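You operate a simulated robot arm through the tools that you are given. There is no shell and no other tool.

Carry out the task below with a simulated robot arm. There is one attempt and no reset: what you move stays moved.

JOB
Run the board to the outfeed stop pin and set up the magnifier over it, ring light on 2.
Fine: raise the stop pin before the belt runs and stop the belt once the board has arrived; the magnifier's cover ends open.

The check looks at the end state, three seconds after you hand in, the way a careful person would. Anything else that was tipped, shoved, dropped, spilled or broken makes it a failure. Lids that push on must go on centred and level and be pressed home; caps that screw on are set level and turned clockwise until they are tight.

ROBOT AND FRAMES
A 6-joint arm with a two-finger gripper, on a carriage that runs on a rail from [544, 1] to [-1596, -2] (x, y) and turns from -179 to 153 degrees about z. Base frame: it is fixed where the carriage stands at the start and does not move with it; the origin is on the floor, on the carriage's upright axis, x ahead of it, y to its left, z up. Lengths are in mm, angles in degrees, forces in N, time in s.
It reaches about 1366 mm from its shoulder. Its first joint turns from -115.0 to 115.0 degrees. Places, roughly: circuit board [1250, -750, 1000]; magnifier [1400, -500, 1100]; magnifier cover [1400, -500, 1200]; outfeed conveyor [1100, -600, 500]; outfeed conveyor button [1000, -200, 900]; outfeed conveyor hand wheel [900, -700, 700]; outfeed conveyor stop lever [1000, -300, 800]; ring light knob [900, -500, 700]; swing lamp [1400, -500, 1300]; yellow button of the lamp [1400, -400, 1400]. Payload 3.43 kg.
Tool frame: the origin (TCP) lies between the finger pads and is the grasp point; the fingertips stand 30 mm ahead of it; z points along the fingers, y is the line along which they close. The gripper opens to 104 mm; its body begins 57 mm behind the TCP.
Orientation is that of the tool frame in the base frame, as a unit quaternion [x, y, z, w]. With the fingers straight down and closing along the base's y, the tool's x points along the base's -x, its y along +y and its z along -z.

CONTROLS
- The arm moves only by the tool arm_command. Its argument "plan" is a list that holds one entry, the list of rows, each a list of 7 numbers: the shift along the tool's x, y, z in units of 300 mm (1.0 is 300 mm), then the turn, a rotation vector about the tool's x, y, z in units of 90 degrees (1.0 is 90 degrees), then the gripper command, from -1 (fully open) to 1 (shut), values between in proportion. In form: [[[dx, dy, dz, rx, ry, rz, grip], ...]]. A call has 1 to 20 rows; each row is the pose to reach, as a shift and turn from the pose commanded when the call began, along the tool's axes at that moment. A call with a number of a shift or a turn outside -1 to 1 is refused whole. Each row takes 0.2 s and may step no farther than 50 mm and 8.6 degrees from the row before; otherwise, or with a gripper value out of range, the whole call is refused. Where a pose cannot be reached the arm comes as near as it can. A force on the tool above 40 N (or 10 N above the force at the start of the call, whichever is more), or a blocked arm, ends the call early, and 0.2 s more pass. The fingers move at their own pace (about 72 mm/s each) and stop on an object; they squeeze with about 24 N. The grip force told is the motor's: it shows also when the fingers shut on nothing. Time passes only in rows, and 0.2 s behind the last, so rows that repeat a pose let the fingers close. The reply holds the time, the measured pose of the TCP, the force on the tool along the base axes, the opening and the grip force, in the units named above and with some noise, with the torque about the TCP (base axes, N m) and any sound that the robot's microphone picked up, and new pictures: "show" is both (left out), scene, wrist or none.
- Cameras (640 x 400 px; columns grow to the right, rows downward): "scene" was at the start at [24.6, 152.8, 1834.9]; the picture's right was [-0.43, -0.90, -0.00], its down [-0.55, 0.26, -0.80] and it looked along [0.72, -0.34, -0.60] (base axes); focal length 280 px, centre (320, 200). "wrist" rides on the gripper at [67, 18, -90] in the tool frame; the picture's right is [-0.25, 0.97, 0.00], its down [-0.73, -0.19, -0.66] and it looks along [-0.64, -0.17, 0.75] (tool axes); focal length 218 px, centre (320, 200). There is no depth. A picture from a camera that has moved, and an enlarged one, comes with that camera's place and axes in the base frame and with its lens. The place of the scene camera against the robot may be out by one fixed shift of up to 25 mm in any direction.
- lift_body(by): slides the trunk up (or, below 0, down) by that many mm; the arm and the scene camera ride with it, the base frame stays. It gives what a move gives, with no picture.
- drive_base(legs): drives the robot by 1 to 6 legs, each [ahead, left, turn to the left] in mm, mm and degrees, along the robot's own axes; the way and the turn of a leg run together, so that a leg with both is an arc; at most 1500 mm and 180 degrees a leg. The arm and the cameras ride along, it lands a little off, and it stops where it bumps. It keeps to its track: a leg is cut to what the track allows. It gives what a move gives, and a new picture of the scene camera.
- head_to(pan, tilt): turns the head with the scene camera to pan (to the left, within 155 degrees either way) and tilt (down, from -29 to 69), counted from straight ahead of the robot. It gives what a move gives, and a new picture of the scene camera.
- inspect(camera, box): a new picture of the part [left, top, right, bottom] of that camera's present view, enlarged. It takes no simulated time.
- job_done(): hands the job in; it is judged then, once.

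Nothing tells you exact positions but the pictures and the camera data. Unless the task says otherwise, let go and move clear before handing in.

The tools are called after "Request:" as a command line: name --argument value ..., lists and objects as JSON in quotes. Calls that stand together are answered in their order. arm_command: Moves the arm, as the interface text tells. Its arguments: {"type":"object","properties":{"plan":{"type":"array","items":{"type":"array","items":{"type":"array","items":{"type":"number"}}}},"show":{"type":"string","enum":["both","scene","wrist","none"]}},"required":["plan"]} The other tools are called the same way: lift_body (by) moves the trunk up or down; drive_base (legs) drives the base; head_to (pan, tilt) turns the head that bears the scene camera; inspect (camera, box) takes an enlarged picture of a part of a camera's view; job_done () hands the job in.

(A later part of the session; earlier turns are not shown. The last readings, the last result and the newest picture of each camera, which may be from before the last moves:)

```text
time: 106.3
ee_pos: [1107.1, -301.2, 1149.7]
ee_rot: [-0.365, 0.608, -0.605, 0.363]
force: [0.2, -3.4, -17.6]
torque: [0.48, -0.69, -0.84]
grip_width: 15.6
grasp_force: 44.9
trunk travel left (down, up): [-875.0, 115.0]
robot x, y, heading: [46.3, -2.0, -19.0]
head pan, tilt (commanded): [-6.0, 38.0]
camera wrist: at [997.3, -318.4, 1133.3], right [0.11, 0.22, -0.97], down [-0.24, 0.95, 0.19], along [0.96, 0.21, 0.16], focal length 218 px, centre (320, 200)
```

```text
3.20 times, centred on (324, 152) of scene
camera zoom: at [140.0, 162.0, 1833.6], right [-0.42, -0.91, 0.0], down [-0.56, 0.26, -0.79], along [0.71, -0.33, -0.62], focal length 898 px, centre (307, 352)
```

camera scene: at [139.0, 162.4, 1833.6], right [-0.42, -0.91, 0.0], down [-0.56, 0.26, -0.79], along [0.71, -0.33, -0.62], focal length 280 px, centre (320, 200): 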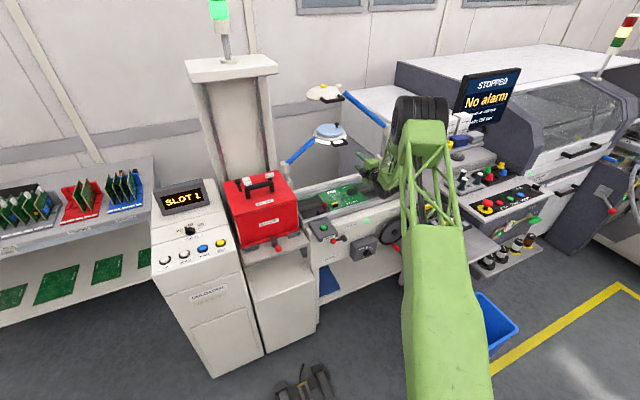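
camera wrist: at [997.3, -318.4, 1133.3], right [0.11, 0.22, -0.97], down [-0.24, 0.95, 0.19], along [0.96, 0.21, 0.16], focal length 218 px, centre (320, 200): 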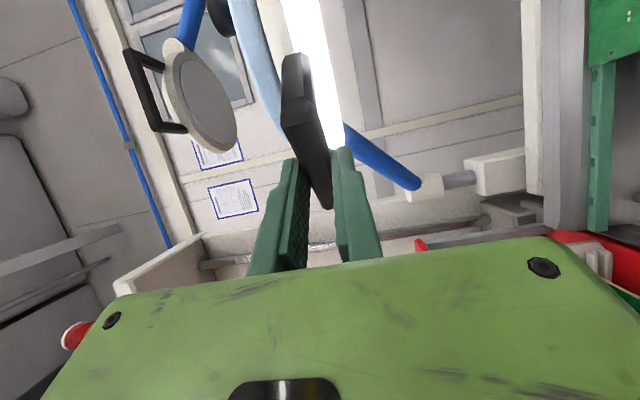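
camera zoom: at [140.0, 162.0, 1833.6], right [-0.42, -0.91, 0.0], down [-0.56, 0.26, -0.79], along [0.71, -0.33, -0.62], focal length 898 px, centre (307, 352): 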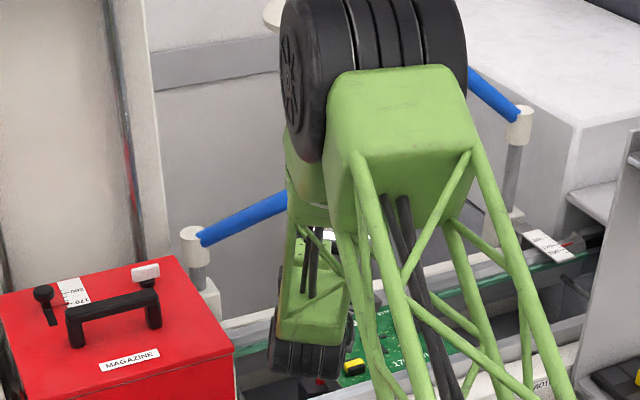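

Near 47° now. I'll release the handle and back straight out.

Request:
arm_command --plan '[[[0, 0, 0, 0, 0, 0, 0.6], [0, 0, 0, 0, 0, 0, 0.2], [0, 0, 0, 0, 0, 0, -0.1], [0, 0, 0, 0, 0, 0, -0.1], [0, 0, -0.12, 0, 0, 0, -0.1], [0, 0, -0.25, 0, 0, 0, -0.1], [0, 0, -0.4, 0, 0, 0, -0.1], [0, 0, -0.5, 0, 0, 0, -0.1]]]' --show "both"

Request:
inspect --camera "wrist" --box '[160, 0, 640, 260]'

```text
time: 108.1
ee_pos: [972.3, -230.5, 1151.6]
ee_rot: [-0.364, 0.608, -0.606, 0.362]
force: [0.5, 1.7, -0.2]
torque: [0.04, 0.02, 0.01]
grip_width: 57.5
grasp_force: 0.0
trunk travel left (down, up): [-875.0, 115.0]
robot x, y, heading: [44.2, 2.3, -18.9]
head pan, tilt (commanded): [-6.0, 38.0]
camera scene: at [138.4, 162.4, 1833.7], right [-0.42, -0.91, 0.0], down [-0.56, 0.26, -0.79], along [0.71, -0.33, -0.62], focal length 280 px, centre (320, 200)
camera wrist: at [863.4, -247.3, 1133.8], right [0.12, 0.22, -0.97], down [-0.24, 0.95, 0.19], along [0.96, 0.21, 0.16], focal length 218 px, centre (320, 200)
```

scene: 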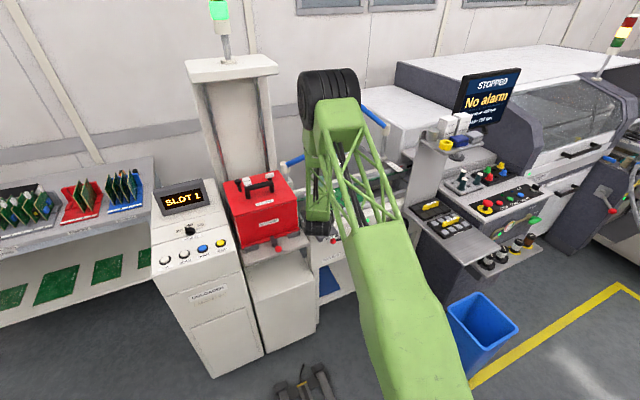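
wrist: 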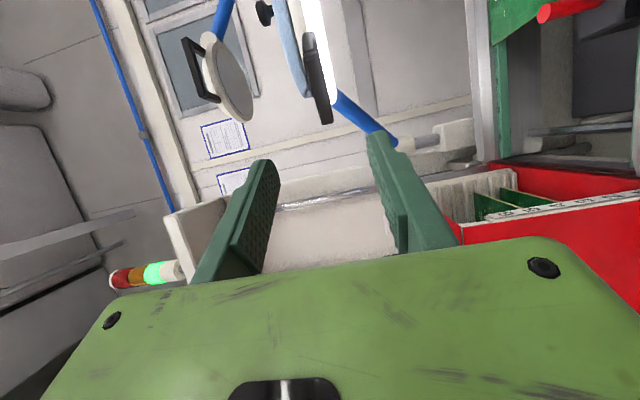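

```text
1.33 times, centred on (400, 130) of wrist
camera zoom: at [863.4, -247.3, 1133.8], right [0.12, 0.22, -0.97], down [-0.24, 0.95, 0.19], along [0.96, 0.21, 0.16], focal length 291 px, centre (213, 293)
```

zoom: 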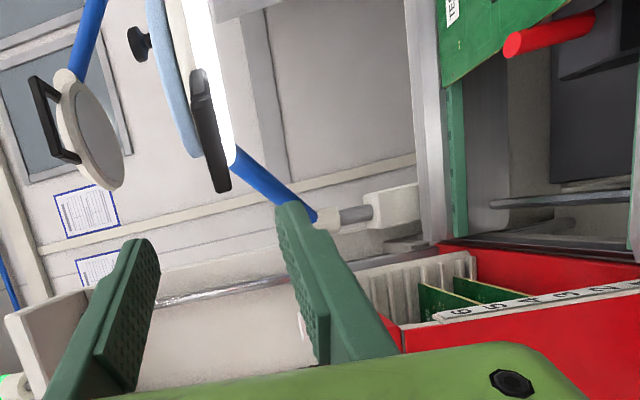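

The magnifier stays where I left it. I'll move the gripper back and to the right, so the head camera has a clear view of the magnifier over the board.

Request:
arm_command --plan '[[[0.06, -0.028, -0.05, 0, 0, 0, -0.1], [0.203, -0.056, -0.02, 0, -0.06, 0, -0.1], [0.367, -0.083, 0.025, 0, -0.12, 0, -0.1], [0.531, -0.111, 0.07, 0, -0.18, 0, -0.1], [0.696, -0.139, 0.115, 0, -0.25, 0, -0.1], [0.861, -0.167, 0.159, 0, -0.313, 0, -0.1]]]' --show "both"

Request:
inspect --camera "scene" --box '[270, 110, 398, 210]'

```text
refused: row 3 steps farther than a row can; nothing moved
```

```text
4.00 times, centred on (334, 160) of scene
camera zoom: at [138.4, 162.4, 1833.7], right [-0.42, -0.91, 0.0], down [-0.56, 0.26, -0.79], along [0.71, -0.33, -0.62], focal length 1122 px, centre (264, 360)
```

zoom: 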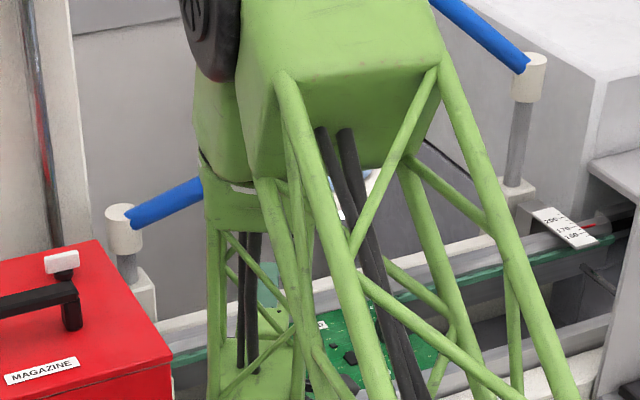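

One row's step was slightly over 50 mm and nothing moved. I'll use finer steps.

Request:
arm_command --plan '[[[0.06, -0.02, -0.06, 0, 0, 0, -0.1], [0.18, -0.04, -0.04, 0, -0.045, 0, -0.1], [0.316, -0.065, 0, 0, -0.09, 0, -0.1], [0.452, -0.09, 0.04, 0, -0.135, 0, -0.1], [0.588, -0.115, 0.08, 0, -0.18, 0, -0.1], [0.724, -0.14, 0.12, 0, -0.25, 0, -0.1], [0.861, -0.167, 0.159, 0, -0.313, 0, -0.1]]]' --show "both"

Request:
inspect --camera "scene" --box '[270, 110, 398, 210]'

```text
time: 109.7
ee_pos: [893.7, -482.0, 1199.3]
ee_rot: [0.501, -0.5, 0.498, -0.501]
force: [-0.5, 0.0, -0.1]
torque: [-0.02, 0.0, 0.03]
grip_width: 56.9
grasp_force: 0.0
trunk travel left (down, up): [-875.0, 115.0]
robot x, y, heading: [45.5, 1.5, -19.2]
head pan, tilt (commanded): [-6.0, 38.0]
camera scene: at [138.3, 162.5, 1833.7], right [-0.42, -0.91, 0.0], down [-0.56, 0.26, -0.79], along [0.71, -0.33, -0.62], focal length 280 px, centre (320, 200)
camera wrist: at [804.8, -548.8, 1182.6], right [0.0, 0.25, -0.97], down [-0.66, 0.73, 0.19], along [0.75, 0.64, 0.16], focal length 218 px, centre (320, 200)
```

scene: 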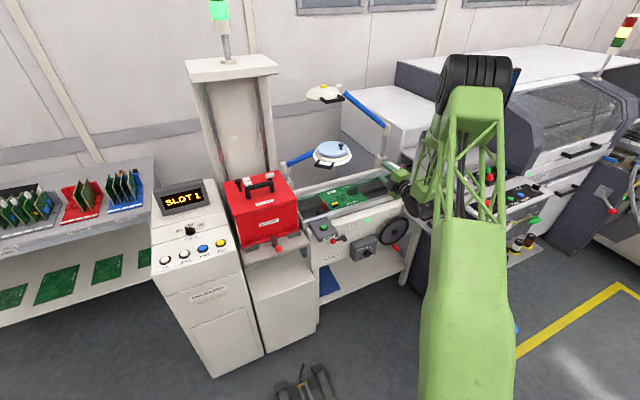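
wrist: 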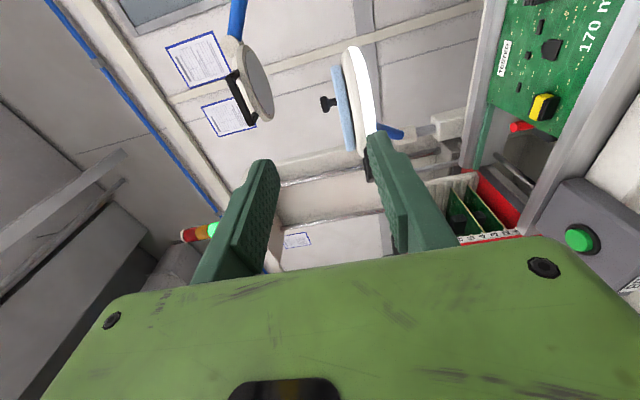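

```text
4.00 times, centred on (334, 160) of scene
camera zoom: at [138.3, 162.5, 1833.7], right [-0.42, -0.91, 0.0], down [-0.56, 0.26, -0.79], along [0.71, -0.33, -0.62], focal length 1122 px, centre (264, 360)
```

zoom: 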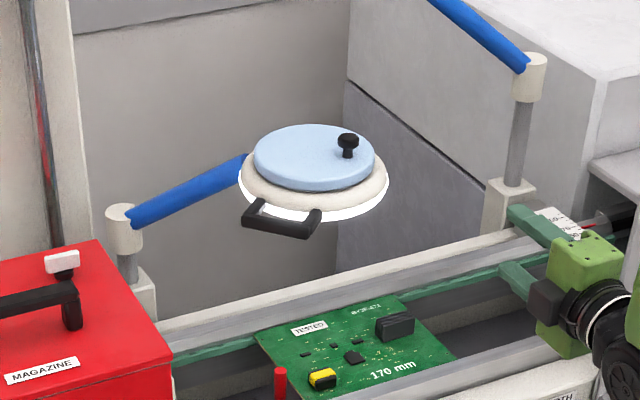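

The lens is over the board now: the head centre is near [1209, -400] and the board spans x 1080–1254, y -342 to -568. The arm's swing is already aimed within about 2° of the board centre. Next I'll study the cover, its knob and hinge.

Request:
inspect --camera "scene" --box '[312, 132, 362, 172]'

Request:
inspect --camera "wrist" --box '[300, 20, 430, 190]'

```text
10.00 times, centred on (337, 152) of scene
camera zoom: at [138.3, 162.5, 1833.7], right [-0.42, -0.91, 0.0], down [-0.56, 0.26, -0.79], along [0.71, -0.33, -0.62], focal length 2805 px, centre (150, 680)
```

zoom: 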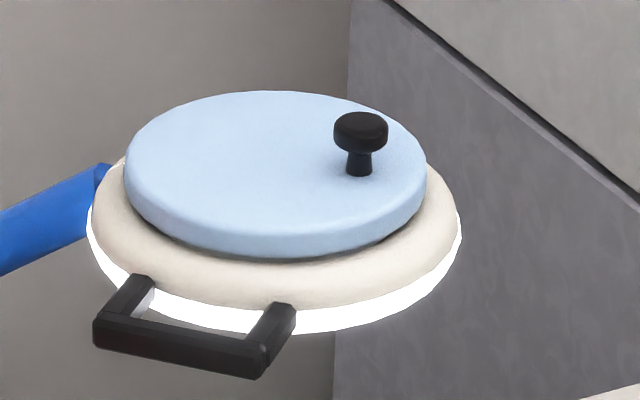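

```text
2.35 times, centred on (365, 105) of wrist
camera zoom: at [804.8, -548.8, 1182.6], right [0.0, 0.25, -0.97], down [-0.66, 0.73, 0.19], along [0.75, 0.64, 0.16], focal length 514 px, centre (214, 424)
```

zoom: 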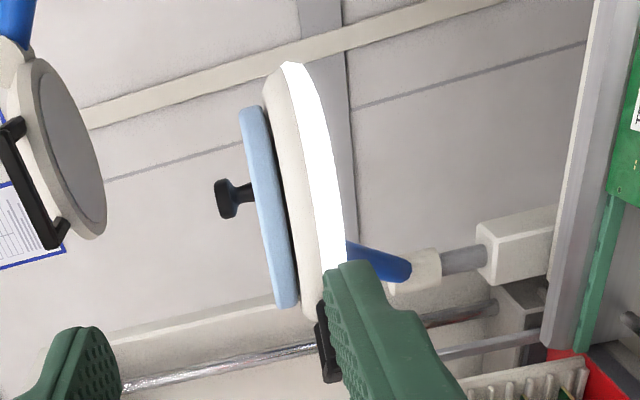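

The cover is a disc with a mushroom knob (head ~26 mm) near [1182, -431, 1201], at the outer end away from the arm. I'll grip that knob from above with the fingers closing along the presumed hinge axis, so I'll back off to pitch the fingers down safely.

Request:
drive_base --legs '[[-236, -82, 0]]'

```text
time: 111.5
ee_pos: [645.1, -483.2, 1199.8]
ee_rot: [0.5, -0.5, 0.5, -0.5]
force: [0.1, -1.3, -0.2]
torque: [0.03, -0.02, 0.0]
grip_width: 57.3
grasp_force: 0.2
trunk travel left (down, up): [-875.0, 115.0]
robot x, y, heading: [-199.3, 2.1, -19.1]
head pan, tilt (commanded): [-6.0, 38.0]
camera scene: at [-108.5, 162.0, 1833.7], right [-0.43, -0.9, 0.0], down [-0.56, 0.26, -0.79], along [0.71, -0.34, -0.62], focal length 280 px, centre (320, 200)
```

scene: 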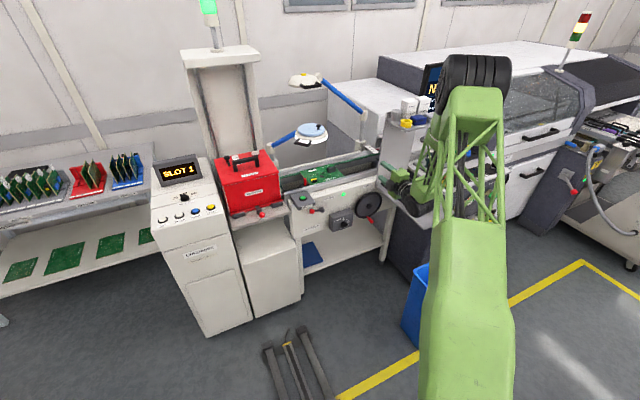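

Now I'll move into the arm's plane and pitch the fingers down with the proven motion, in two calls.

Request:
arm_command --plan '[[[-0.0695, 0.028, 0.1045, 0, 0.0354, 0, -0.1], [-0.139, 0.056, 0.209, 0, 0.0707, 0, -0.1], [-0.2085, 0.0835, 0.3135, 0, 0.1061, 0, -0.1], [-0.278, 0.111, 0.418, 0, 0.1415, 0, -0.1], [-0.3475, 0.139, 0.5225, 0, 0.1768, 0, -0.1], [-0.417, 0.167, 0.627, 0, 0.2122, 0, -0.1]]]' --show "none"

Request:
arm_command --plan '[[[0, -0.042, -0.026, -0.0833, 0, 0, -0.1], [0, -0.083, -0.052, -0.1667, 0, 0, -0.1], [0, -0.125, -0.078, -0.25, 0, 0, -0.1], [0, -0.167, -0.103, -0.3333, 0, 0, -0.1], [0, -0.208, -0.129, -0.4167, 0, 0, -0.1], [0, -0.25, -0.155, -0.5, 0, 0, -0.1], [0, -0.292, -0.181, -0.5833, 0, 0, -0.1], [0, -0.333, -0.207, -0.6667, 0, 0, -0.1], [0, -0.375, -0.233, -0.75, 0, 0, -0.1], [0, -0.417, -0.258, -0.8333, 0, 0, -0.1], [0, -0.458, -0.284, -0.9167, 0, 0, -0.1], [0, -0.5, -0.31, -1.0, 0, 0, -0.1]]]' --show "scene"

```text
time: 112.9
ee_pos: [833.7, -357.5, 1150.3]
ee_rot: [-0.41, 0.577, -0.575, 0.409]
force: [0.1, 0.0, 0.3]
torque: [0.0, 0.01, 0.03]
grip_width: 57.1
grasp_force: 0.1
trunk travel left (down, up): [-875.0, 115.0]
robot x, y, heading: [-201.6, -0.4, -19.2]
head pan, tilt (commanded): [-6.0, 38.0]
```

```text
time: 115.5
ee_pos: [746.4, -326.2, 1301.0]
ee_rot: [-0.58, 0.815, 0.001, -0.001]
force: [0.2, -0.8, 0.5]
torque: [0.03, -0.05, 0.01]
grip_width: 56.8
grasp_force: 0.0
trunk travel left (down, up): [-875.0, 115.0]
robot x, y, heading: [-198.8, -1.5, -19.1]
head pan, tilt (commanded): [-6.0, 38.0]
camera scene: at [-108.0, 162.0, 1833.6], right [-0.43, -0.9, 0.0], down [-0.56, 0.26, -0.79], along [0.71, -0.34, -0.62], focal length 280 px, centre (320, 200)
```

scene: 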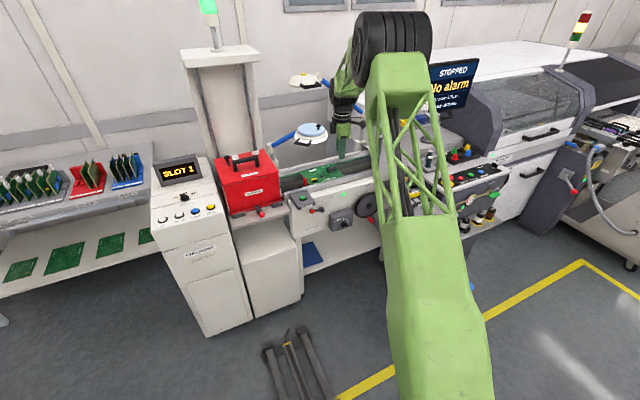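

Fingers are down at z 1301. I'll roll to line the fingers up with the cover's hinge axis, shift to the knob's y, and drive forward above the conveyor.

Request:
arm_command --plan '[[[0.083, -0.028, 0, 0, 0, 0.08, -0.1], [0.166, -0.057, 0, 0, 0, 0.16, -0.1], [0.248, -0.085, 0, 0, 0, 0.24, -0.1], [0.331, -0.114, 0, 0, 0, 0.319, -0.1]]]' --show "none"

Request:
drive_base --legs '[[335, 116, 0]]'

Request:
inspect --camera "wrist" --box '[0, 0, 640, 400]'

```text
time: 116.5
ee_pos: [744.7, -433.4, 1299.2]
ee_rot: [-0.359, 0.933, 0.002, -0.001]
force: [-0.5, 0.5, -0.5]
torque: [0.08, 0.02, 0.0]
grip_width: 57.1
grasp_force: 0.1
trunk travel left (down, up): [-875.0, 115.0]
robot x, y, heading: [-196.4, -2.0, -19.4]
head pan, tilt (commanded): [-6.0, 38.0]
```

```text
time: 118.8
ee_pos: [1101.6, -426.0, 1298.5]
ee_rot: [-0.362, 0.932, 0.001, -0.001]
force: [0.3, -0.2, 0.6]
torque: [0.0, 0.0, 0.01]
grip_width: 57.3
grasp_force: 0.1
trunk travel left (down, up): [-875.0, 115.0]
robot x, y, heading: [152.3, 0.6, -18.6]
head pan, tilt (commanded): [-6.0, 38.0]
camera scene: at [244.4, 162.9, 1833.6], right [-0.42, -0.91, 0.0], down [-0.56, 0.26, -0.79], along [0.71, -0.33, -0.62], focal length 280 px, centre (320, 200)
```

scene: 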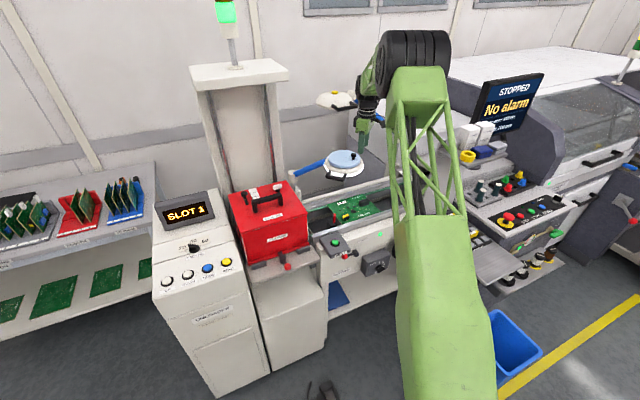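

```text
1.00 times, centred on (320, 200) of wrist (not enlarged: the box is as wide or as high as the picture)
camera zoom: at [1041.6, -458.2, 1389.0], right [-0.47, 0.88, 0.0], down [0.67, 0.35, 0.66], along [0.58, 0.31, -0.76], focal length 218 px, centre (320, 200)
```

zoom: 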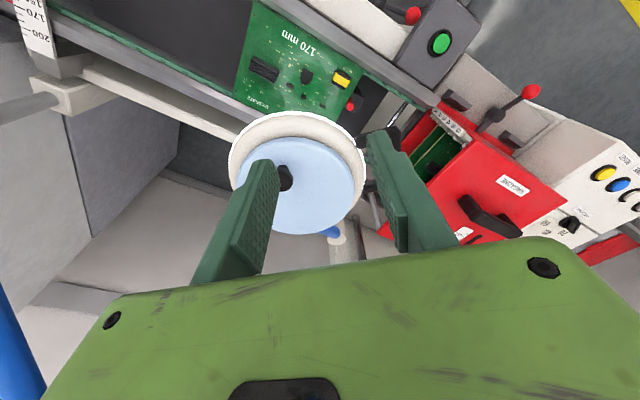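

Great overhead view: knob, cover disc and the board below. I'll move over the knob, staying high, and re-check.

Request:
arm_command --plan '[[[-0.088, -0.09, 0, 0, 0, 0, -0.1], [-0.176, -0.179, 0, 0, 0, 0, -0.1], [-0.176, -0.179, 0.1, 0, 0, 0, -0.1]]]' --show "wrist"

Request:
inspect --camera "wrist" --box '[200, 60, 440, 230]'

```text
time: 119.6
ee_pos: [1175.7, -432.0, 1270.0]
ee_rot: [-0.362, 0.932, 0.001, 0.0]
force: [0.5, -0.7, 0.5]
torque: [-0.03, 0.0, -0.02]
grip_width: 57.3
grasp_force: 0.2
trunk travel left (down, up): [-875.0, 115.0]
robot x, y, heading: [153.1, 1.1, -19.1]
head pan, tilt (commanded): [-6.0, 38.0]
camera wrist: at [1117.2, -464.0, 1360.2], right [-0.47, 0.88, 0.0], down [0.67, 0.35, 0.66], along [0.58, 0.31, -0.76], focal length 218 px, centre (320, 200)
```

wrist: 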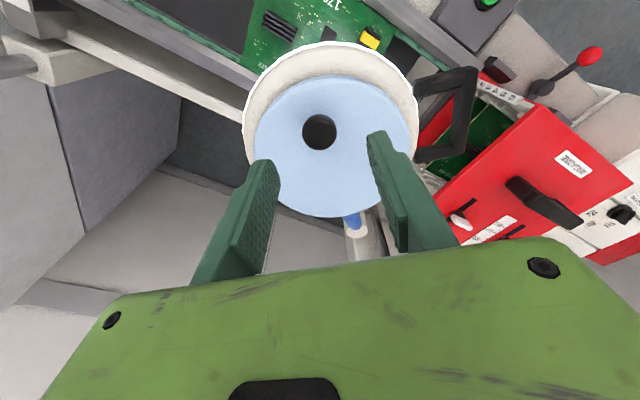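

```text
2.35 times, centred on (320, 145) of wrist
camera zoom: at [1117.2, -464.0, 1360.2], right [-0.47, 0.88, 0.0], down [0.67, 0.35, 0.66], along [0.58, 0.31, -0.76], focal length 514 px, centre (320, 329)
```

zoom: 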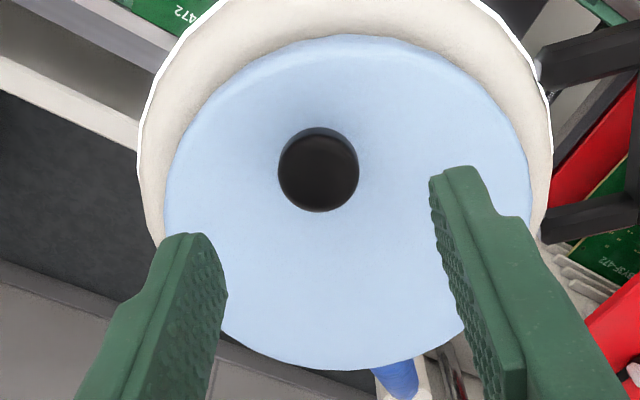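

The knob is centred between the fingers to within 3 mm. I'll descend so the fingertips straddle the knob head and close.

Request:
arm_command --plan '[[[-0.008, -0.006, 0.07, 0, 0, 0, -0.1], [-0.008, -0.006, 0.13, 0, 0, 0, -0.1], [-0.008, -0.006, 0.16, 0, 0, 0, -0.1], [-0.008, -0.006, 0.177, 0, 0, 0, -0.1], [-0.008, -0.006, 0.177, 0, 0, 0, -0.1]]]' --show "wrist"

Request:
inspect --camera "scene" --box '[300, 100, 396, 190]'

```text
time: 120.8
ee_pos: [1179.7, -430.2, 1216.4]
ee_rot: [-0.362, 0.932, 0.0, -0.001]
force: [-1.1, -0.2, 0.0]
torque: [-0.01, 0.01, 0.02]
grip_width: 57.0
grasp_force: 0.0
trunk travel left (down, up): [-875.0, 115.0]
robot x, y, heading: [155.1, 0.5, -19.0]
head pan, tilt (commanded): [-6.0, 38.0]
camera wrist: at [1119.8, -462.6, 1306.0], right [-0.47, 0.88, 0.0], down [0.67, 0.35, 0.66], along [0.58, 0.31, -0.76], focal length 218 px, centre (320, 200)
```

wrist: 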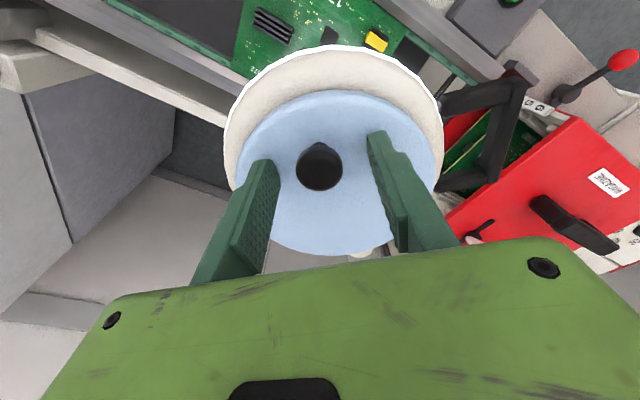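

```text
4.44 times, centred on (348, 145) of scene
camera zoom: at [244.0, 163.0, 1833.7], right [-0.42, -0.91, 0.0], down [-0.56, 0.26, -0.79], along [0.71, -0.33, -0.62], focal length 1247 px, centre (196, 444)
```

zoom: 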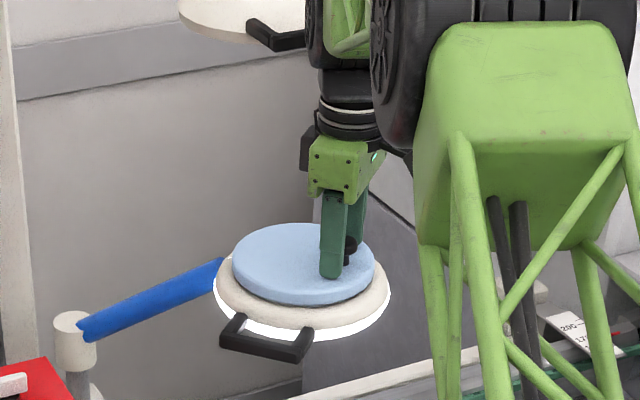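

The knob head is about 18 mm below the TCP, within the fingertips' reach. Lowering 3 mm more and closing.

Request:
arm_command --plan '[[[0, 0, 0.01, 0, 0, 0, 0.1], [0, 0, 0.01, 0, 0, 0, 0.4], [0, 0, 0.01, 0, 0, 0, 0.7], [0, 0, 0.01, 0, 0, 0, 0.8], [0, 0, 0.01, 0, 0, 0, 0.8]]]' --show "wrist"

```text
time: 122.0
ee_pos: [1179.8, -430.3, 1213.2]
ee_rot: [-0.361, 0.932, 0.002, -0.001]
force: [-1.2, -0.1, -1.0]
torque: [-0.09, 0.1, -0.03]
grip_width: 24.7
grasp_force: 44.7
trunk travel left (down, up): [-875.0, 115.0]
robot x, y, heading: [154.5, 1.7, -18.9]
head pan, tilt (commanded): [-6.0, 38.0]
camera wrist: at [1119.7, -462.5, 1302.7], right [-0.47, 0.88, 0.0], down [0.67, 0.35, 0.66], along [0.58, 0.31, -0.76], focal length 218 px, centre (320, 200)
```

wrist: 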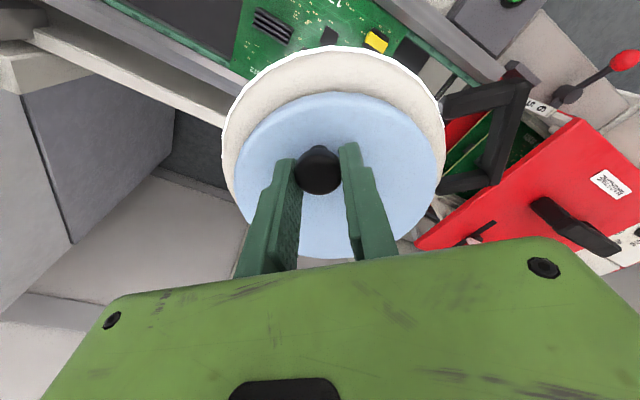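

The knob is gripped. I'll test-lift a little along an arc about a hinge on the arm side and watch how the cover responds.

Request:
arm_command --plan '[[[-0.0043, 0, -0.0167, 0, 0, 0, 0.8], [-0.0097, 0, -0.033, 0, 0, 0, 0.8]]]' --show "wrist"

Request:
inspect --camera "scene" --box '[300, 100, 396, 190]'

```text
time: 122.6
ee_pos: [1180.5, -428.5, 1223.0]
ee_rot: [-0.363, 0.932, 0.001, -0.001]
force: [1.2, 1.4, -11.0]
torque: [-0.72, 0.77, 0.01]
grip_width: 24.8
grasp_force: 44.8
trunk travel left (down, up): [-875.0, 115.0]
robot x, y, heading: [151.8, -0.2, -19.3]
head pan, tilt (commanded): [-6.0, 38.0]
camera wrist: at [1121.7, -460.4, 1312.5], right [-0.47, 0.88, 0.0], down [0.67, 0.35, 0.65], along [0.58, 0.31, -0.76], focal length 218 px, centre (320, 200)
```

wrist: 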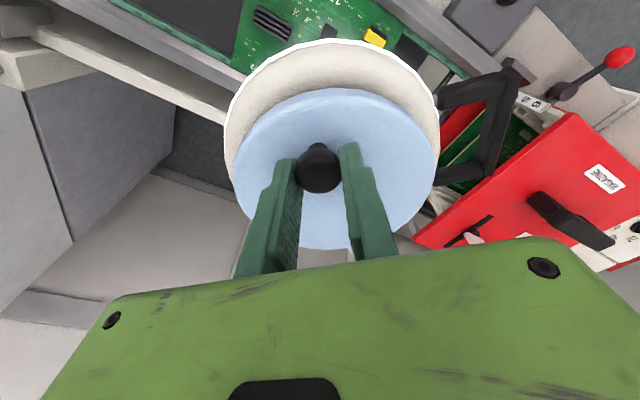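

```text
4.44 times, centred on (348, 145) of scene
camera zoom: at [245.0, 162.8, 1833.6], right [-0.42, -0.91, 0.0], down [-0.56, 0.26, -0.79], along [0.71, -0.33, -0.62], focal length 1247 px, centre (196, 444)
```

zoom: 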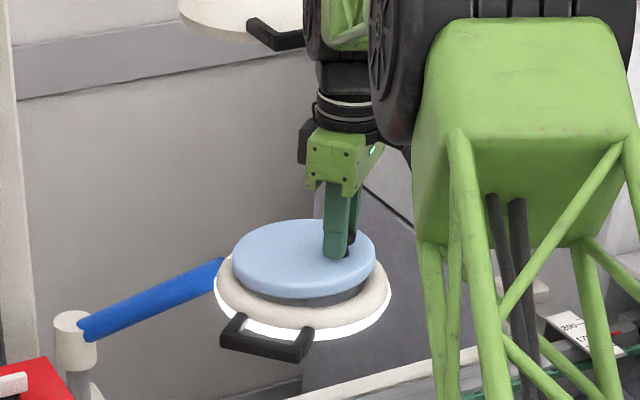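

The cover tilts up at the knob side, hinged toward the arm. Continuing the arc to about 30°.

Request:
arm_command --plan '[[[-0.0123, 0, -0.032, 0, 0, 0, 0.8], [-0.0277, 0, -0.063, 0, 0, 0, 0.8], [-0.0453, 0, -0.0923, 0, 0, 0, 0.8], [-0.0657, 0, -0.1203, 0, 0, 0, 0.8], [-0.0883, 0, -0.146, 0, 0, 0, 0.8]]]' --show "wrist"

Request:
inspect --camera "scene" --box '[300, 100, 396, 190]'

```text
time: 123.8
ee_pos: [1200.0, -411.7, 1267.3]
ee_rot: [-0.363, 0.932, 0.002, -0.001]
force: [-3.9, -3.7, -8.0]
torque: [-0.84, 0.82, -0.01]
grip_width: 24.4
grasp_force: 45.5
trunk travel left (down, up): [-875.0, 115.0]
robot x, y, heading: [151.0, 2.9, -19.0]
head pan, tilt (commanded): [-6.0, 38.0]
camera wrist: at [1141.6, -443.3, 1357.1], right [-0.47, 0.88, 0.0], down [0.67, 0.35, 0.66], along [0.58, 0.31, -0.76], focal length 218 px, centre (320, 200)
```

wrist: 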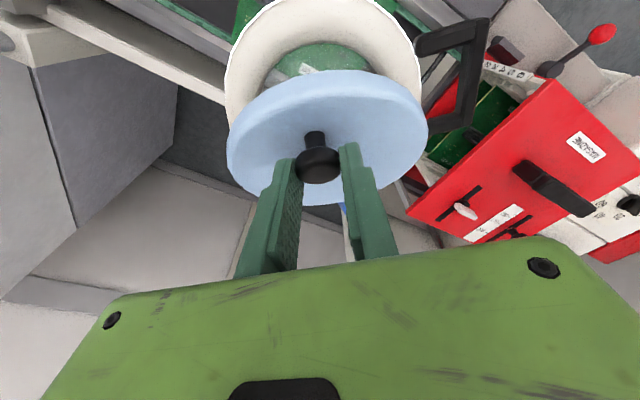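

```text
4.44 times, centred on (348, 145) of scene
camera zoom: at [244.4, 162.3, 1833.7], right [-0.42, -0.91, 0.0], down [-0.56, 0.26, -0.79], along [0.71, -0.33, -0.62], focal length 1247 px, centre (196, 444)
```

zoom: 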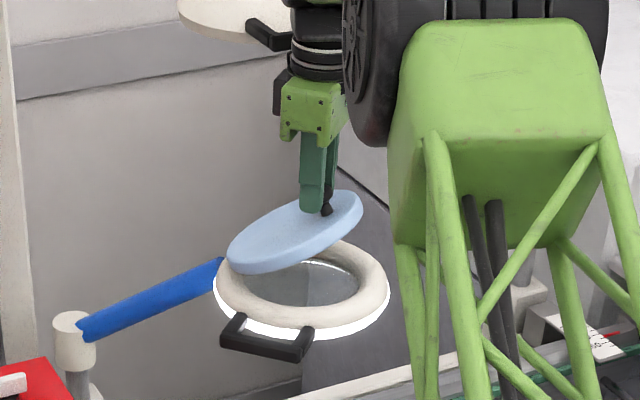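

The cover lifts well and the lens beneath is visible. Continuing the arc to about 70°.

Request:
arm_command --plan '[[[-0.0258, 0, -0.0228, 0, 0, 0, 0.8], [-0.0517, 0, -0.0457, 0, 0, 0, 0.8], [-0.0803, 0, -0.063, 0, 0, 0, 0.8], [-0.1103, 0, -0.0813, 0, 0, 0, 0.8], [-0.142, 0, -0.0938, 0, 0, 0, 0.8], [-0.1743, 0, -0.1063, 0, 0, 0, 0.8], [-0.208, 0, -0.113, 0, 0, 0, 0.8], [-0.242, 0, -0.1197, 0, 0, 0, 0.8]]]' --show "wrist"

Request:
inspect --camera "scene" --box '[300, 90, 396, 190]'

```text
time: 124.8
ee_pos: [1221.1, -390.5, 1288.4]
ee_rot: [-0.36, 0.933, 0.003, -0.003]
force: [-17.9, 4.8, -4.8]
torque: [0.62, -4.05, -1.19]
grip_width: 24.6
grasp_force: 45.6
trunk travel left (down, up): [-875.0, 115.0]
robot x, y, heading: [153.3, 1.2, -19.0]
head pan, tilt (commanded): [-6.0, 38.0]
stopped in row 5: the force on the tool passed its limit at 52 N (the readings are from after the stop); the commanded pose is now the measured one
camera wrist: at [1161.2, -422.5, 1379.5], right [-0.46, 0.89, 0.01], down [0.67, 0.35, 0.65], along [0.58, 0.31, -0.76], focal length 218 px, centre (320, 200)
```

wrist: 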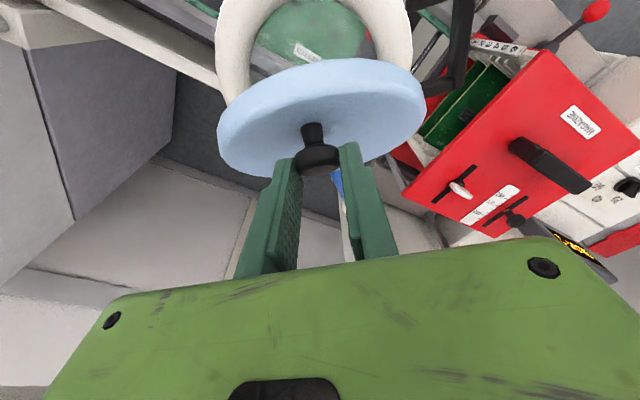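

```text
4.00 times, centred on (348, 140) of scene
camera zoom: at [242.2, 162.9, 1833.8], right [-0.42, -0.91, 0.0], down [-0.56, 0.26, -0.79], along [0.71, -0.33, -0.61], focal length 1122 px, centre (208, 440)
```

zoom: 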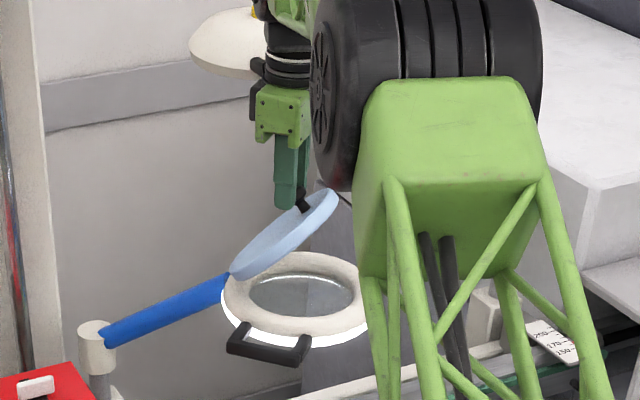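

The force limit tripped with a strong sideways torque: the gripper body has likely touched the lamp's handle, which I now place near [1271, -446, 1378]. I'll back off along the same arc right away and check the lamp.

Request:
arm_command --plan '[[[0.02, 0, 0.012, 0, 0, 0, 0.8], [0.05, 0, 0.03, 0, 0, 0, 0.8]]]' --show "wrist"

Request:
inspect --camera "scene" --box '[290, 60, 418, 160]'

```text
time: 125.4
ee_pos: [1211.7, -397.1, 1280.4]
ee_rot: [-0.361, 0.932, 0.002, -0.002]
force: [5.7, 3.2, 8.5]
torque: [0.89, -0.83, -0.01]
grip_width: 24.9
grasp_force: 44.7
trunk travel left (down, up): [-875.0, 115.0]
robot x, y, heading: [153.7, -0.7, -18.9]
head pan, tilt (commanded): [-6.0, 38.0]
camera wrist: at [1151.9, -430.3, 1370.3], right [-0.47, 0.89, 0.0], down [0.67, 0.35, 0.65], along [0.58, 0.31, -0.76], focal length 218 px, centre (320, 200)
```

wrist: 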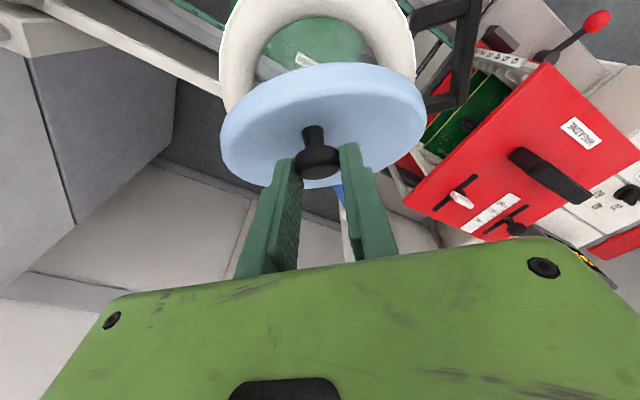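

```text
4.00 times, centred on (354, 110) of scene
camera zoom: at [243.8, 163.6, 1833.7], right [-0.42, -0.91, 0.0], down [-0.56, 0.26, -0.79], along [0.71, -0.33, -0.62], focal length 1122 px, centre (184, 560)
```

zoom: 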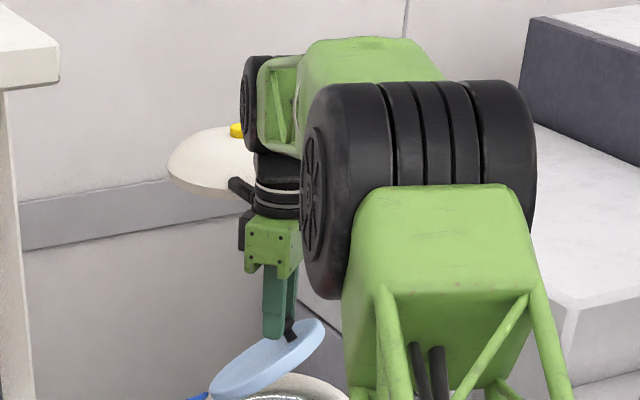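

The force has eased. Triangulating the lamp's yellow button against earlier views shows no noticeable shift of the lamp. The vertical gripper can't finish the swing under the lamp, so I'll release the knob here at ~42° (the hinge seems to hold by friction), retreat outward, and push the cover the rest of the way with horizontal fingers from below lamp height.

Request:
arm_command --plan '[[[0, 0, 0, 0, 0, 0, 0.3], [0, 0, 0, 0, 0, 0, 0], [0, 0, 0, 0, 0, 0, -0.1]]]' --show "wrist"

Request:
inspect --camera "scene" --box '[300, 90, 396, 190]'

```text
time: 126.2
ee_pos: [1211.5, -398.8, 1280.6]
ee_rot: [-0.361, 0.933, 0.003, -0.003]
force: [-0.1, 0.0, 0.9]
torque: [-0.01, -0.01, 0.01]
grip_width: 57.1
grasp_force: 0.0
trunk travel left (down, up): [-875.0, 115.0]
robot x, y, heading: [150.8, 1.5, -19.1]
head pan, tilt (commanded): [-6.0, 38.0]
camera wrist: at [1151.6, -431.4, 1370.1], right [-0.46, 0.89, 0.01], down [0.67, 0.35, 0.65], along [0.58, 0.31, -0.76], focal length 218 px, centre (320, 200)
```

wrist: 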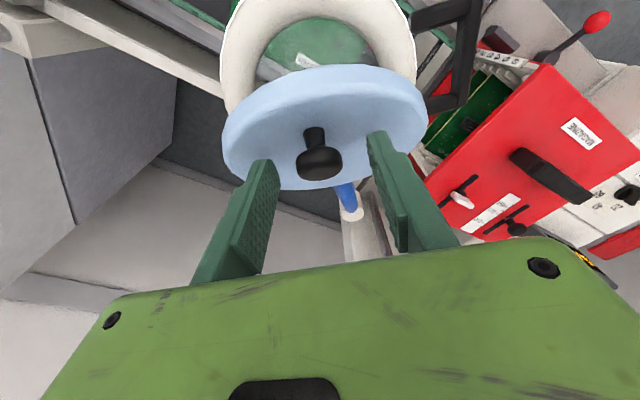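

```text
4.00 times, centred on (348, 140) of scene
camera zoom: at [244.0, 162.9, 1833.7], right [-0.42, -0.91, 0.0], down [-0.56, 0.26, -0.79], along [0.71, -0.33, -0.62], focal length 1122 px, centre (208, 440)
```

zoom: 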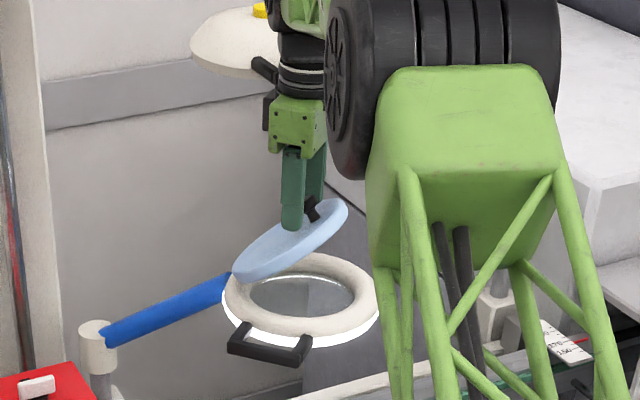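

The cover stays up at about 40° on its own, and the lamp is unmoved. I'll slide the open fingers outward and up along the cover's slope to clear the knob.

Request:
arm_command --plan '[[[0.04, 0, -0.04, 0, 0, 0, -0.1], [0.1, 0, -0.1, 0, 0, 0, -0.1], [0.18, 0, -0.17, 0, 0, 0, -0.1], [0.27, 0, -0.23, 0, 0, 0, -0.1], [0.4, 0, -0.25, 0, 0, 0, -0.1], [0.5, 0, -0.25, 0, 0, 0, -0.1]]]' --show "wrist"

Request:
inspect --camera "scene" --box '[290, 70, 418, 190]'

```text
time: 127.6
ee_pos: [1101.2, -501.4, 1355.4]
ee_rot: [-0.361, 0.933, 0.002, -0.003]
force: [-0.3, -0.5, 1.0]
torque: [-0.03, 0.01, -0.01]
grip_width: 57.3
grasp_force: 0.2
trunk travel left (down, up): [-875.0, 115.0]
robot x, y, heading: [150.0, -1.6, -18.9]
head pan, tilt (commanded): [-6.0, 38.0]
camera wrist: at [1041.4, -533.8, 1445.5], right [-0.46, 0.89, 0.01], down [0.67, 0.35, 0.65], along [0.58, 0.31, -0.76], focal length 218 px, centre (320, 200)
```

wrist: 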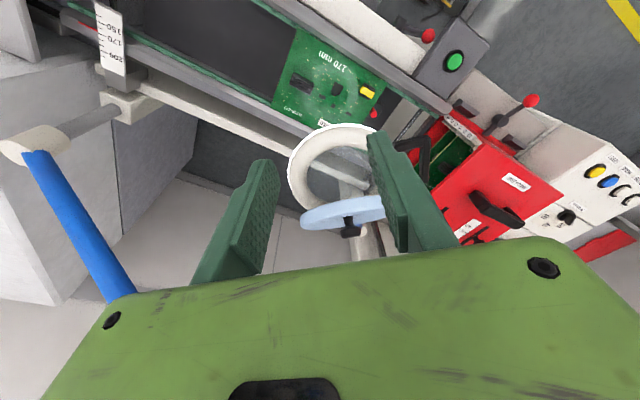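

```text
3.33 times, centred on (354, 130) of scene
camera zoom: at [243.5, 162.6, 1833.7], right [-0.42, -0.91, 0.0], down [-0.56, 0.26, -0.79], along [0.71, -0.33, -0.62], focal length 935 px, centre (207, 433)
```

zoom: 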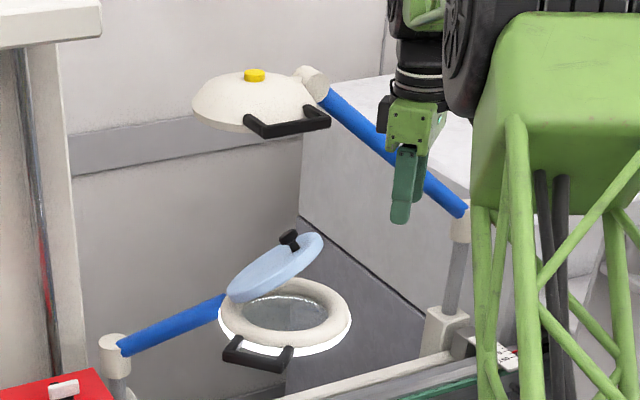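

All clear: the cover stands at ~40° and the lamp is in its original place. I'll back the carriage off, then bring the closed fingers horizontal with the slim side vertical for the push.

Request:
drive_base --legs '[[-265, -91, 0]]'

Request:
arm_command --plan '[[[0.001, 0.004, 0.035, 0.0784, -0.0283, 0, 0.2], [0.003, 0.008, 0.07, 0.1568, -0.0567, 0, 0.5], [0.004, 0.012, 0.104, 0.2353, -0.085, 0, 0.8], [0.005, 0.016, 0.139, 0.3137, -0.1133, 0, 1], [0.007, 0.02, 0.174, 0.3921, -0.1417, 0, 1], [0.008, 0.023, 0.208, 0.4705, -0.17, 0, 1], [0.009, 0.027, 0.243, 0.5489, -0.1983, 0, 1], [0.011, 0.031, 0.278, 0.6273, -0.2267, 0, 1], [0.012, 0.035, 0.313, 0.7058, -0.255, 0, 1], [0.013, 0.039, 0.347, 0.7842, -0.2833, 0, 1], [0.015, 0.043, 0.382, 0.8626, -0.3117, 0, 1], [0.016, 0.047, 0.417, 0.941, -0.34, 0, 1]]]' --show "scene"

```text
time: 129.6
ee_pos: [817.3, -503.0, 1355.3]
ee_rot: [-0.36, 0.933, 0.001, -0.003]
force: [0.4, 0.0, 0.3]
torque: [-0.03, -0.03, 0.02]
grip_width: 57.2
grasp_force: 0.0
trunk travel left (down, up): [-875.0, 115.0]
robot x, y, heading: [-133.0, -0.5, -19.1]
head pan, tilt (commanded): [-6.0, 38.0]
camera scene: at [-40.2, 162.5, 1833.7], right [-0.42, -0.91, 0.0], down [-0.56, 0.26, -0.79], along [0.71, -0.33, -0.62], focal length 280 px, centre (320, 200)
```

scene: 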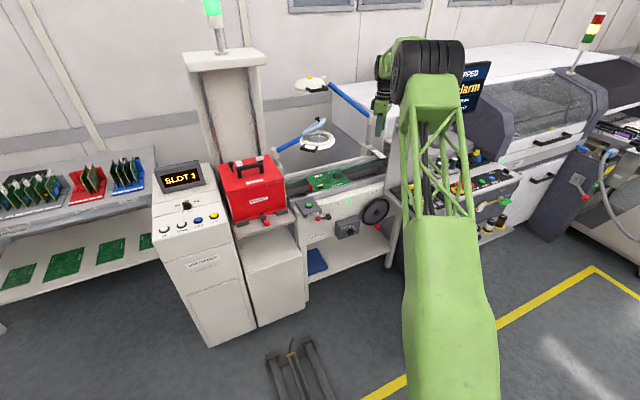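

```text
time: 132.2
ee_pos: [803.6, -494.1, 1230.3]
ee_rot: [-0.256, 0.661, -0.533, 0.462]
force: [0.4, -0.6, -0.1]
torque: [0.04, 0.05, -0.01]
grip_width: 0.0
grasp_force: 23.7
trunk travel left (down, up): [-875.0, 115.0]
robot x, y, heading: [-129.0, 0.4, -19.1]
head pan, tilt (commanded): [-6.0, 38.0]
camera scene: at [-39.2, 162.2, 1833.7], right [-0.42, -0.91, 0.0], down [-0.56, 0.26, -0.79], along [0.71, -0.33, -0.62], focal length 280 px, centre (320, 200)
```

scene: 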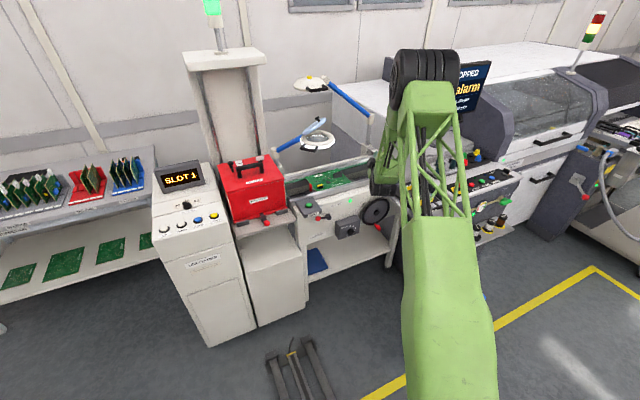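

Fingers are horizontal and closed. I'll roll them so the camera is on top (slim side vertical), square to +x, and shift to y≈-396, in two calls.

Request:
arm_command --plan '[[[-0.039, 0.013, -0.022, 0.0151, -0.021, -0.0852, 1], [-0.078, 0.026, -0.044, 0.0303, -0.042, -0.1704, 1], [-0.117, 0.039, -0.066, 0.0454, -0.063, -0.2556, 1], [-0.156, 0.053, -0.087, 0.0606, -0.084, -0.3409, 1], [-0.195, 0.066, -0.109, 0.0757, -0.105, -0.4261, 1], [-0.234, 0.079, -0.131, 0.0909, -0.126, -0.5113, 1], [-0.273, 0.092, -0.153, 0.106, -0.147, -0.5965, 1]]]' --show "none"

Request:
arm_command --plan '[[[0, 0, 0, 0.0151, -0.021, -0.0852, 1], [0, 0, 0, 0.0303, -0.042, -0.1704, 1], [0, 0, 0, 0.0454, -0.063, -0.2556, 1], [0, 0, 0, 0.0606, -0.084, -0.3409, 1], [0, 0, 0, 0.0757, -0.105, -0.4261, 1], [0, 0, 0, 0.0909, -0.126, -0.5113, 1], [0, 0, 0, 0.106, -0.147, -0.5965, 1]]]' --show "both"

```text
time: 133.8
ee_pos: [802.6, -395.9, 1233.1]
ee_rot: [0.546, -0.374, 0.702, -0.263]
force: [0.6, 0.3, 0.4]
torque: [-0.02, 0.0, -0.01]
grip_width: 0.0
grasp_force: 23.8
trunk travel left (down, up): [-875.0, 115.0]
robot x, y, heading: [-131.6, 2.2, -19.0]
head pan, tilt (commanded): [-6.0, 38.0]
```

```text
time: 135.4
ee_pos: [803.9, -397.5, 1233.8]
ee_rot: [0.707, 0.0, 0.707, 0.001]
force: [1.1, 0.8, -0.1]
torque: [0.0, 0.03, 0.01]
grip_width: 0.0
grasp_force: 24.1
trunk travel left (down, up): [-875.0, 115.0]
robot x, y, heading: [-128.3, -1.0, -19.3]
head pan, tilt (commanded): [-6.0, 38.0]
camera scene: at [-39.8, 162.5, 1833.7], right [-0.42, -0.91, 0.0], down [-0.56, 0.26, -0.79], along [0.71, -0.33, -0.62], focal length 280 px, centre (320, 200)
camera wrist: at [715.1, -414.5, 1300.2], right [0.0, -0.97, -0.25], down [-0.66, 0.19, -0.73], along [0.75, 0.17, -0.64], focal length 218 px, centre (320, 200)
```

scene: 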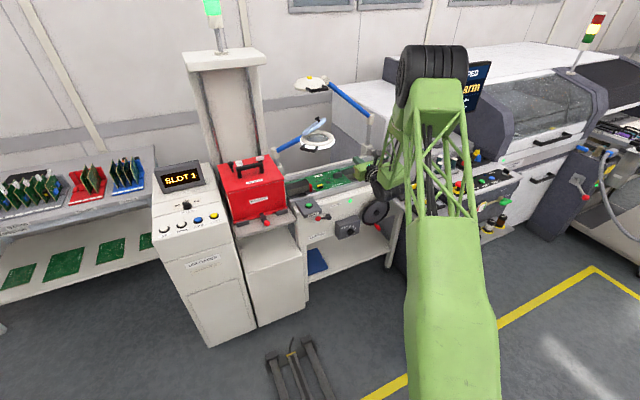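
wrist: 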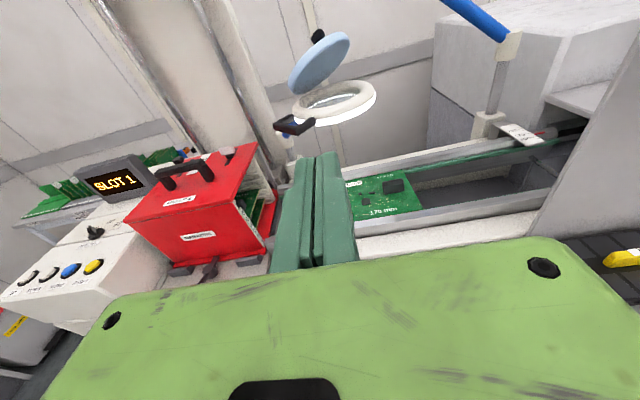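

Nice view of the open cover from the front. I'll zoom in to get its geometry for the push.

Request:
inspect --camera "wrist" --box '[250, 10, 410, 140]'

Request:
inspect --camera "scene" --box '[280, 60, 390, 170]'

```text
3.08 times, centred on (330, 75) of wrist
camera zoom: at [715.1, -414.5, 1300.2], right [0.0, -0.97, -0.25], down [-0.66, 0.19, -0.73], along [0.75, 0.17, -0.64], focal length 672 px, centre (289, 585)
```

zoom: 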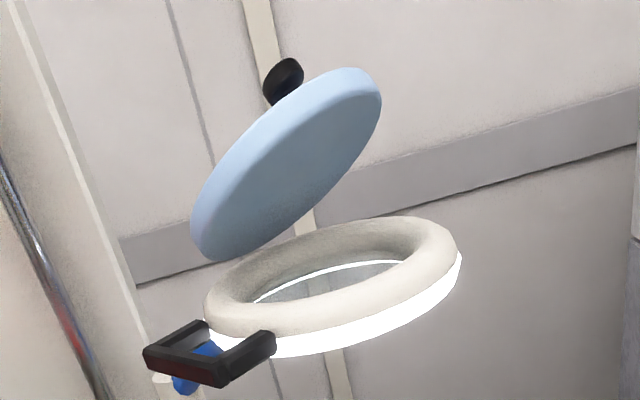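

```text
3.64 times, centred on (335, 115) of scene
camera zoom: at [-39.8, 162.5, 1833.7], right [-0.42, -0.91, 0.0], down [-0.56, 0.26, -0.79], along [0.71, -0.33, -0.62], focal length 1020 px, centre (266, 509)
```

zoom: 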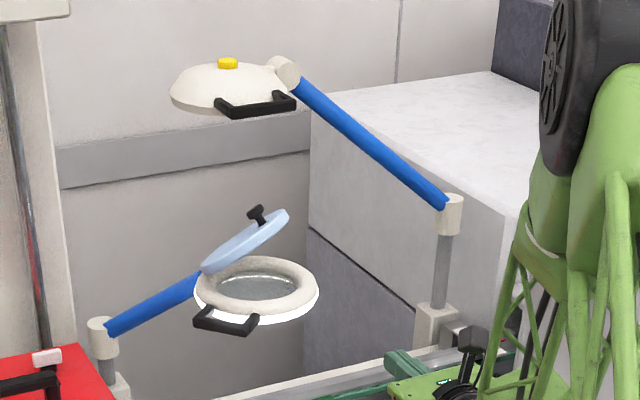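

The cover's underside faces me at ~40°, with its hinge near [1262, -345, 1175]. I'll drive forward so the closed fingertips come close to the cover's underside, below lamp height.

Request:
drive_base --legs '[[236, 82, 0]]'

Request:
inspect --camera "wrist" --box '[0, 0, 640, 400]'

```text
time: 137.2
ee_pos: [1057.5, -395.1, 1233.1]
ee_rot: [0.707, 0.002, 0.707, -0.001]
force: [0.2, -0.5, 0.6]
torque: [0.01, 0.03, 0.02]
grip_width: 0.1
grasp_force: 24.3
trunk travel left (down, up): [-875.0, 115.0]
robot x, y, heading: [117.4, -0.8, -19.0]
head pan, tilt (commanded): [-6.0, 38.0]
camera scene: at [212.6, 162.9, 1833.6], right [-0.42, -0.91, 0.0], down [-0.56, 0.26, -0.79], along [0.71, -0.33, -0.62], focal length 280 px, centre (320, 200)
```

scene: 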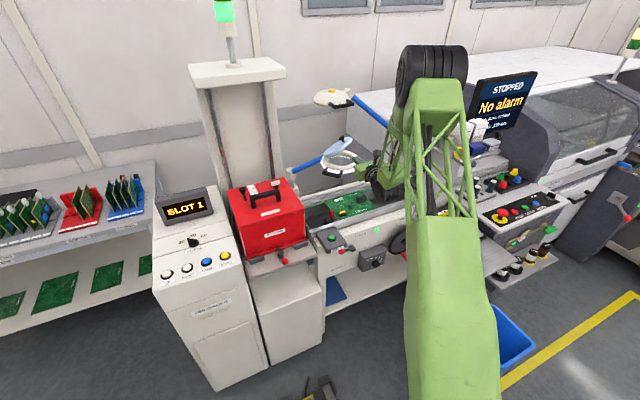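

```text
1.00 times, centred on (320, 200) of wrist (not enlarged: the box is as wide or as high as the picture)
camera zoom: at [969.0, -412.0, 1299.6], right [0.0, -0.97, -0.25], down [-0.66, 0.19, -0.73], along [0.75, 0.17, -0.64], focal length 218 px, centre (320, 200)
```

zoom: 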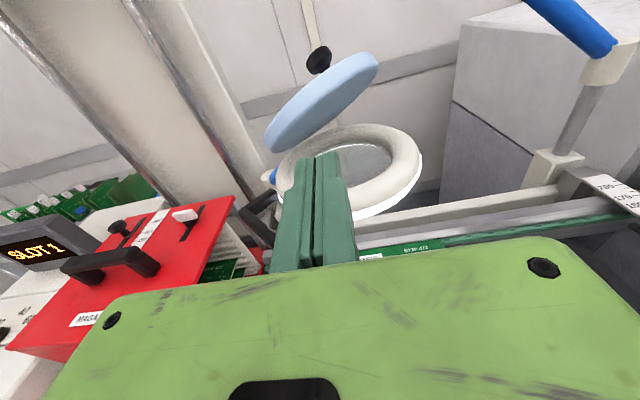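

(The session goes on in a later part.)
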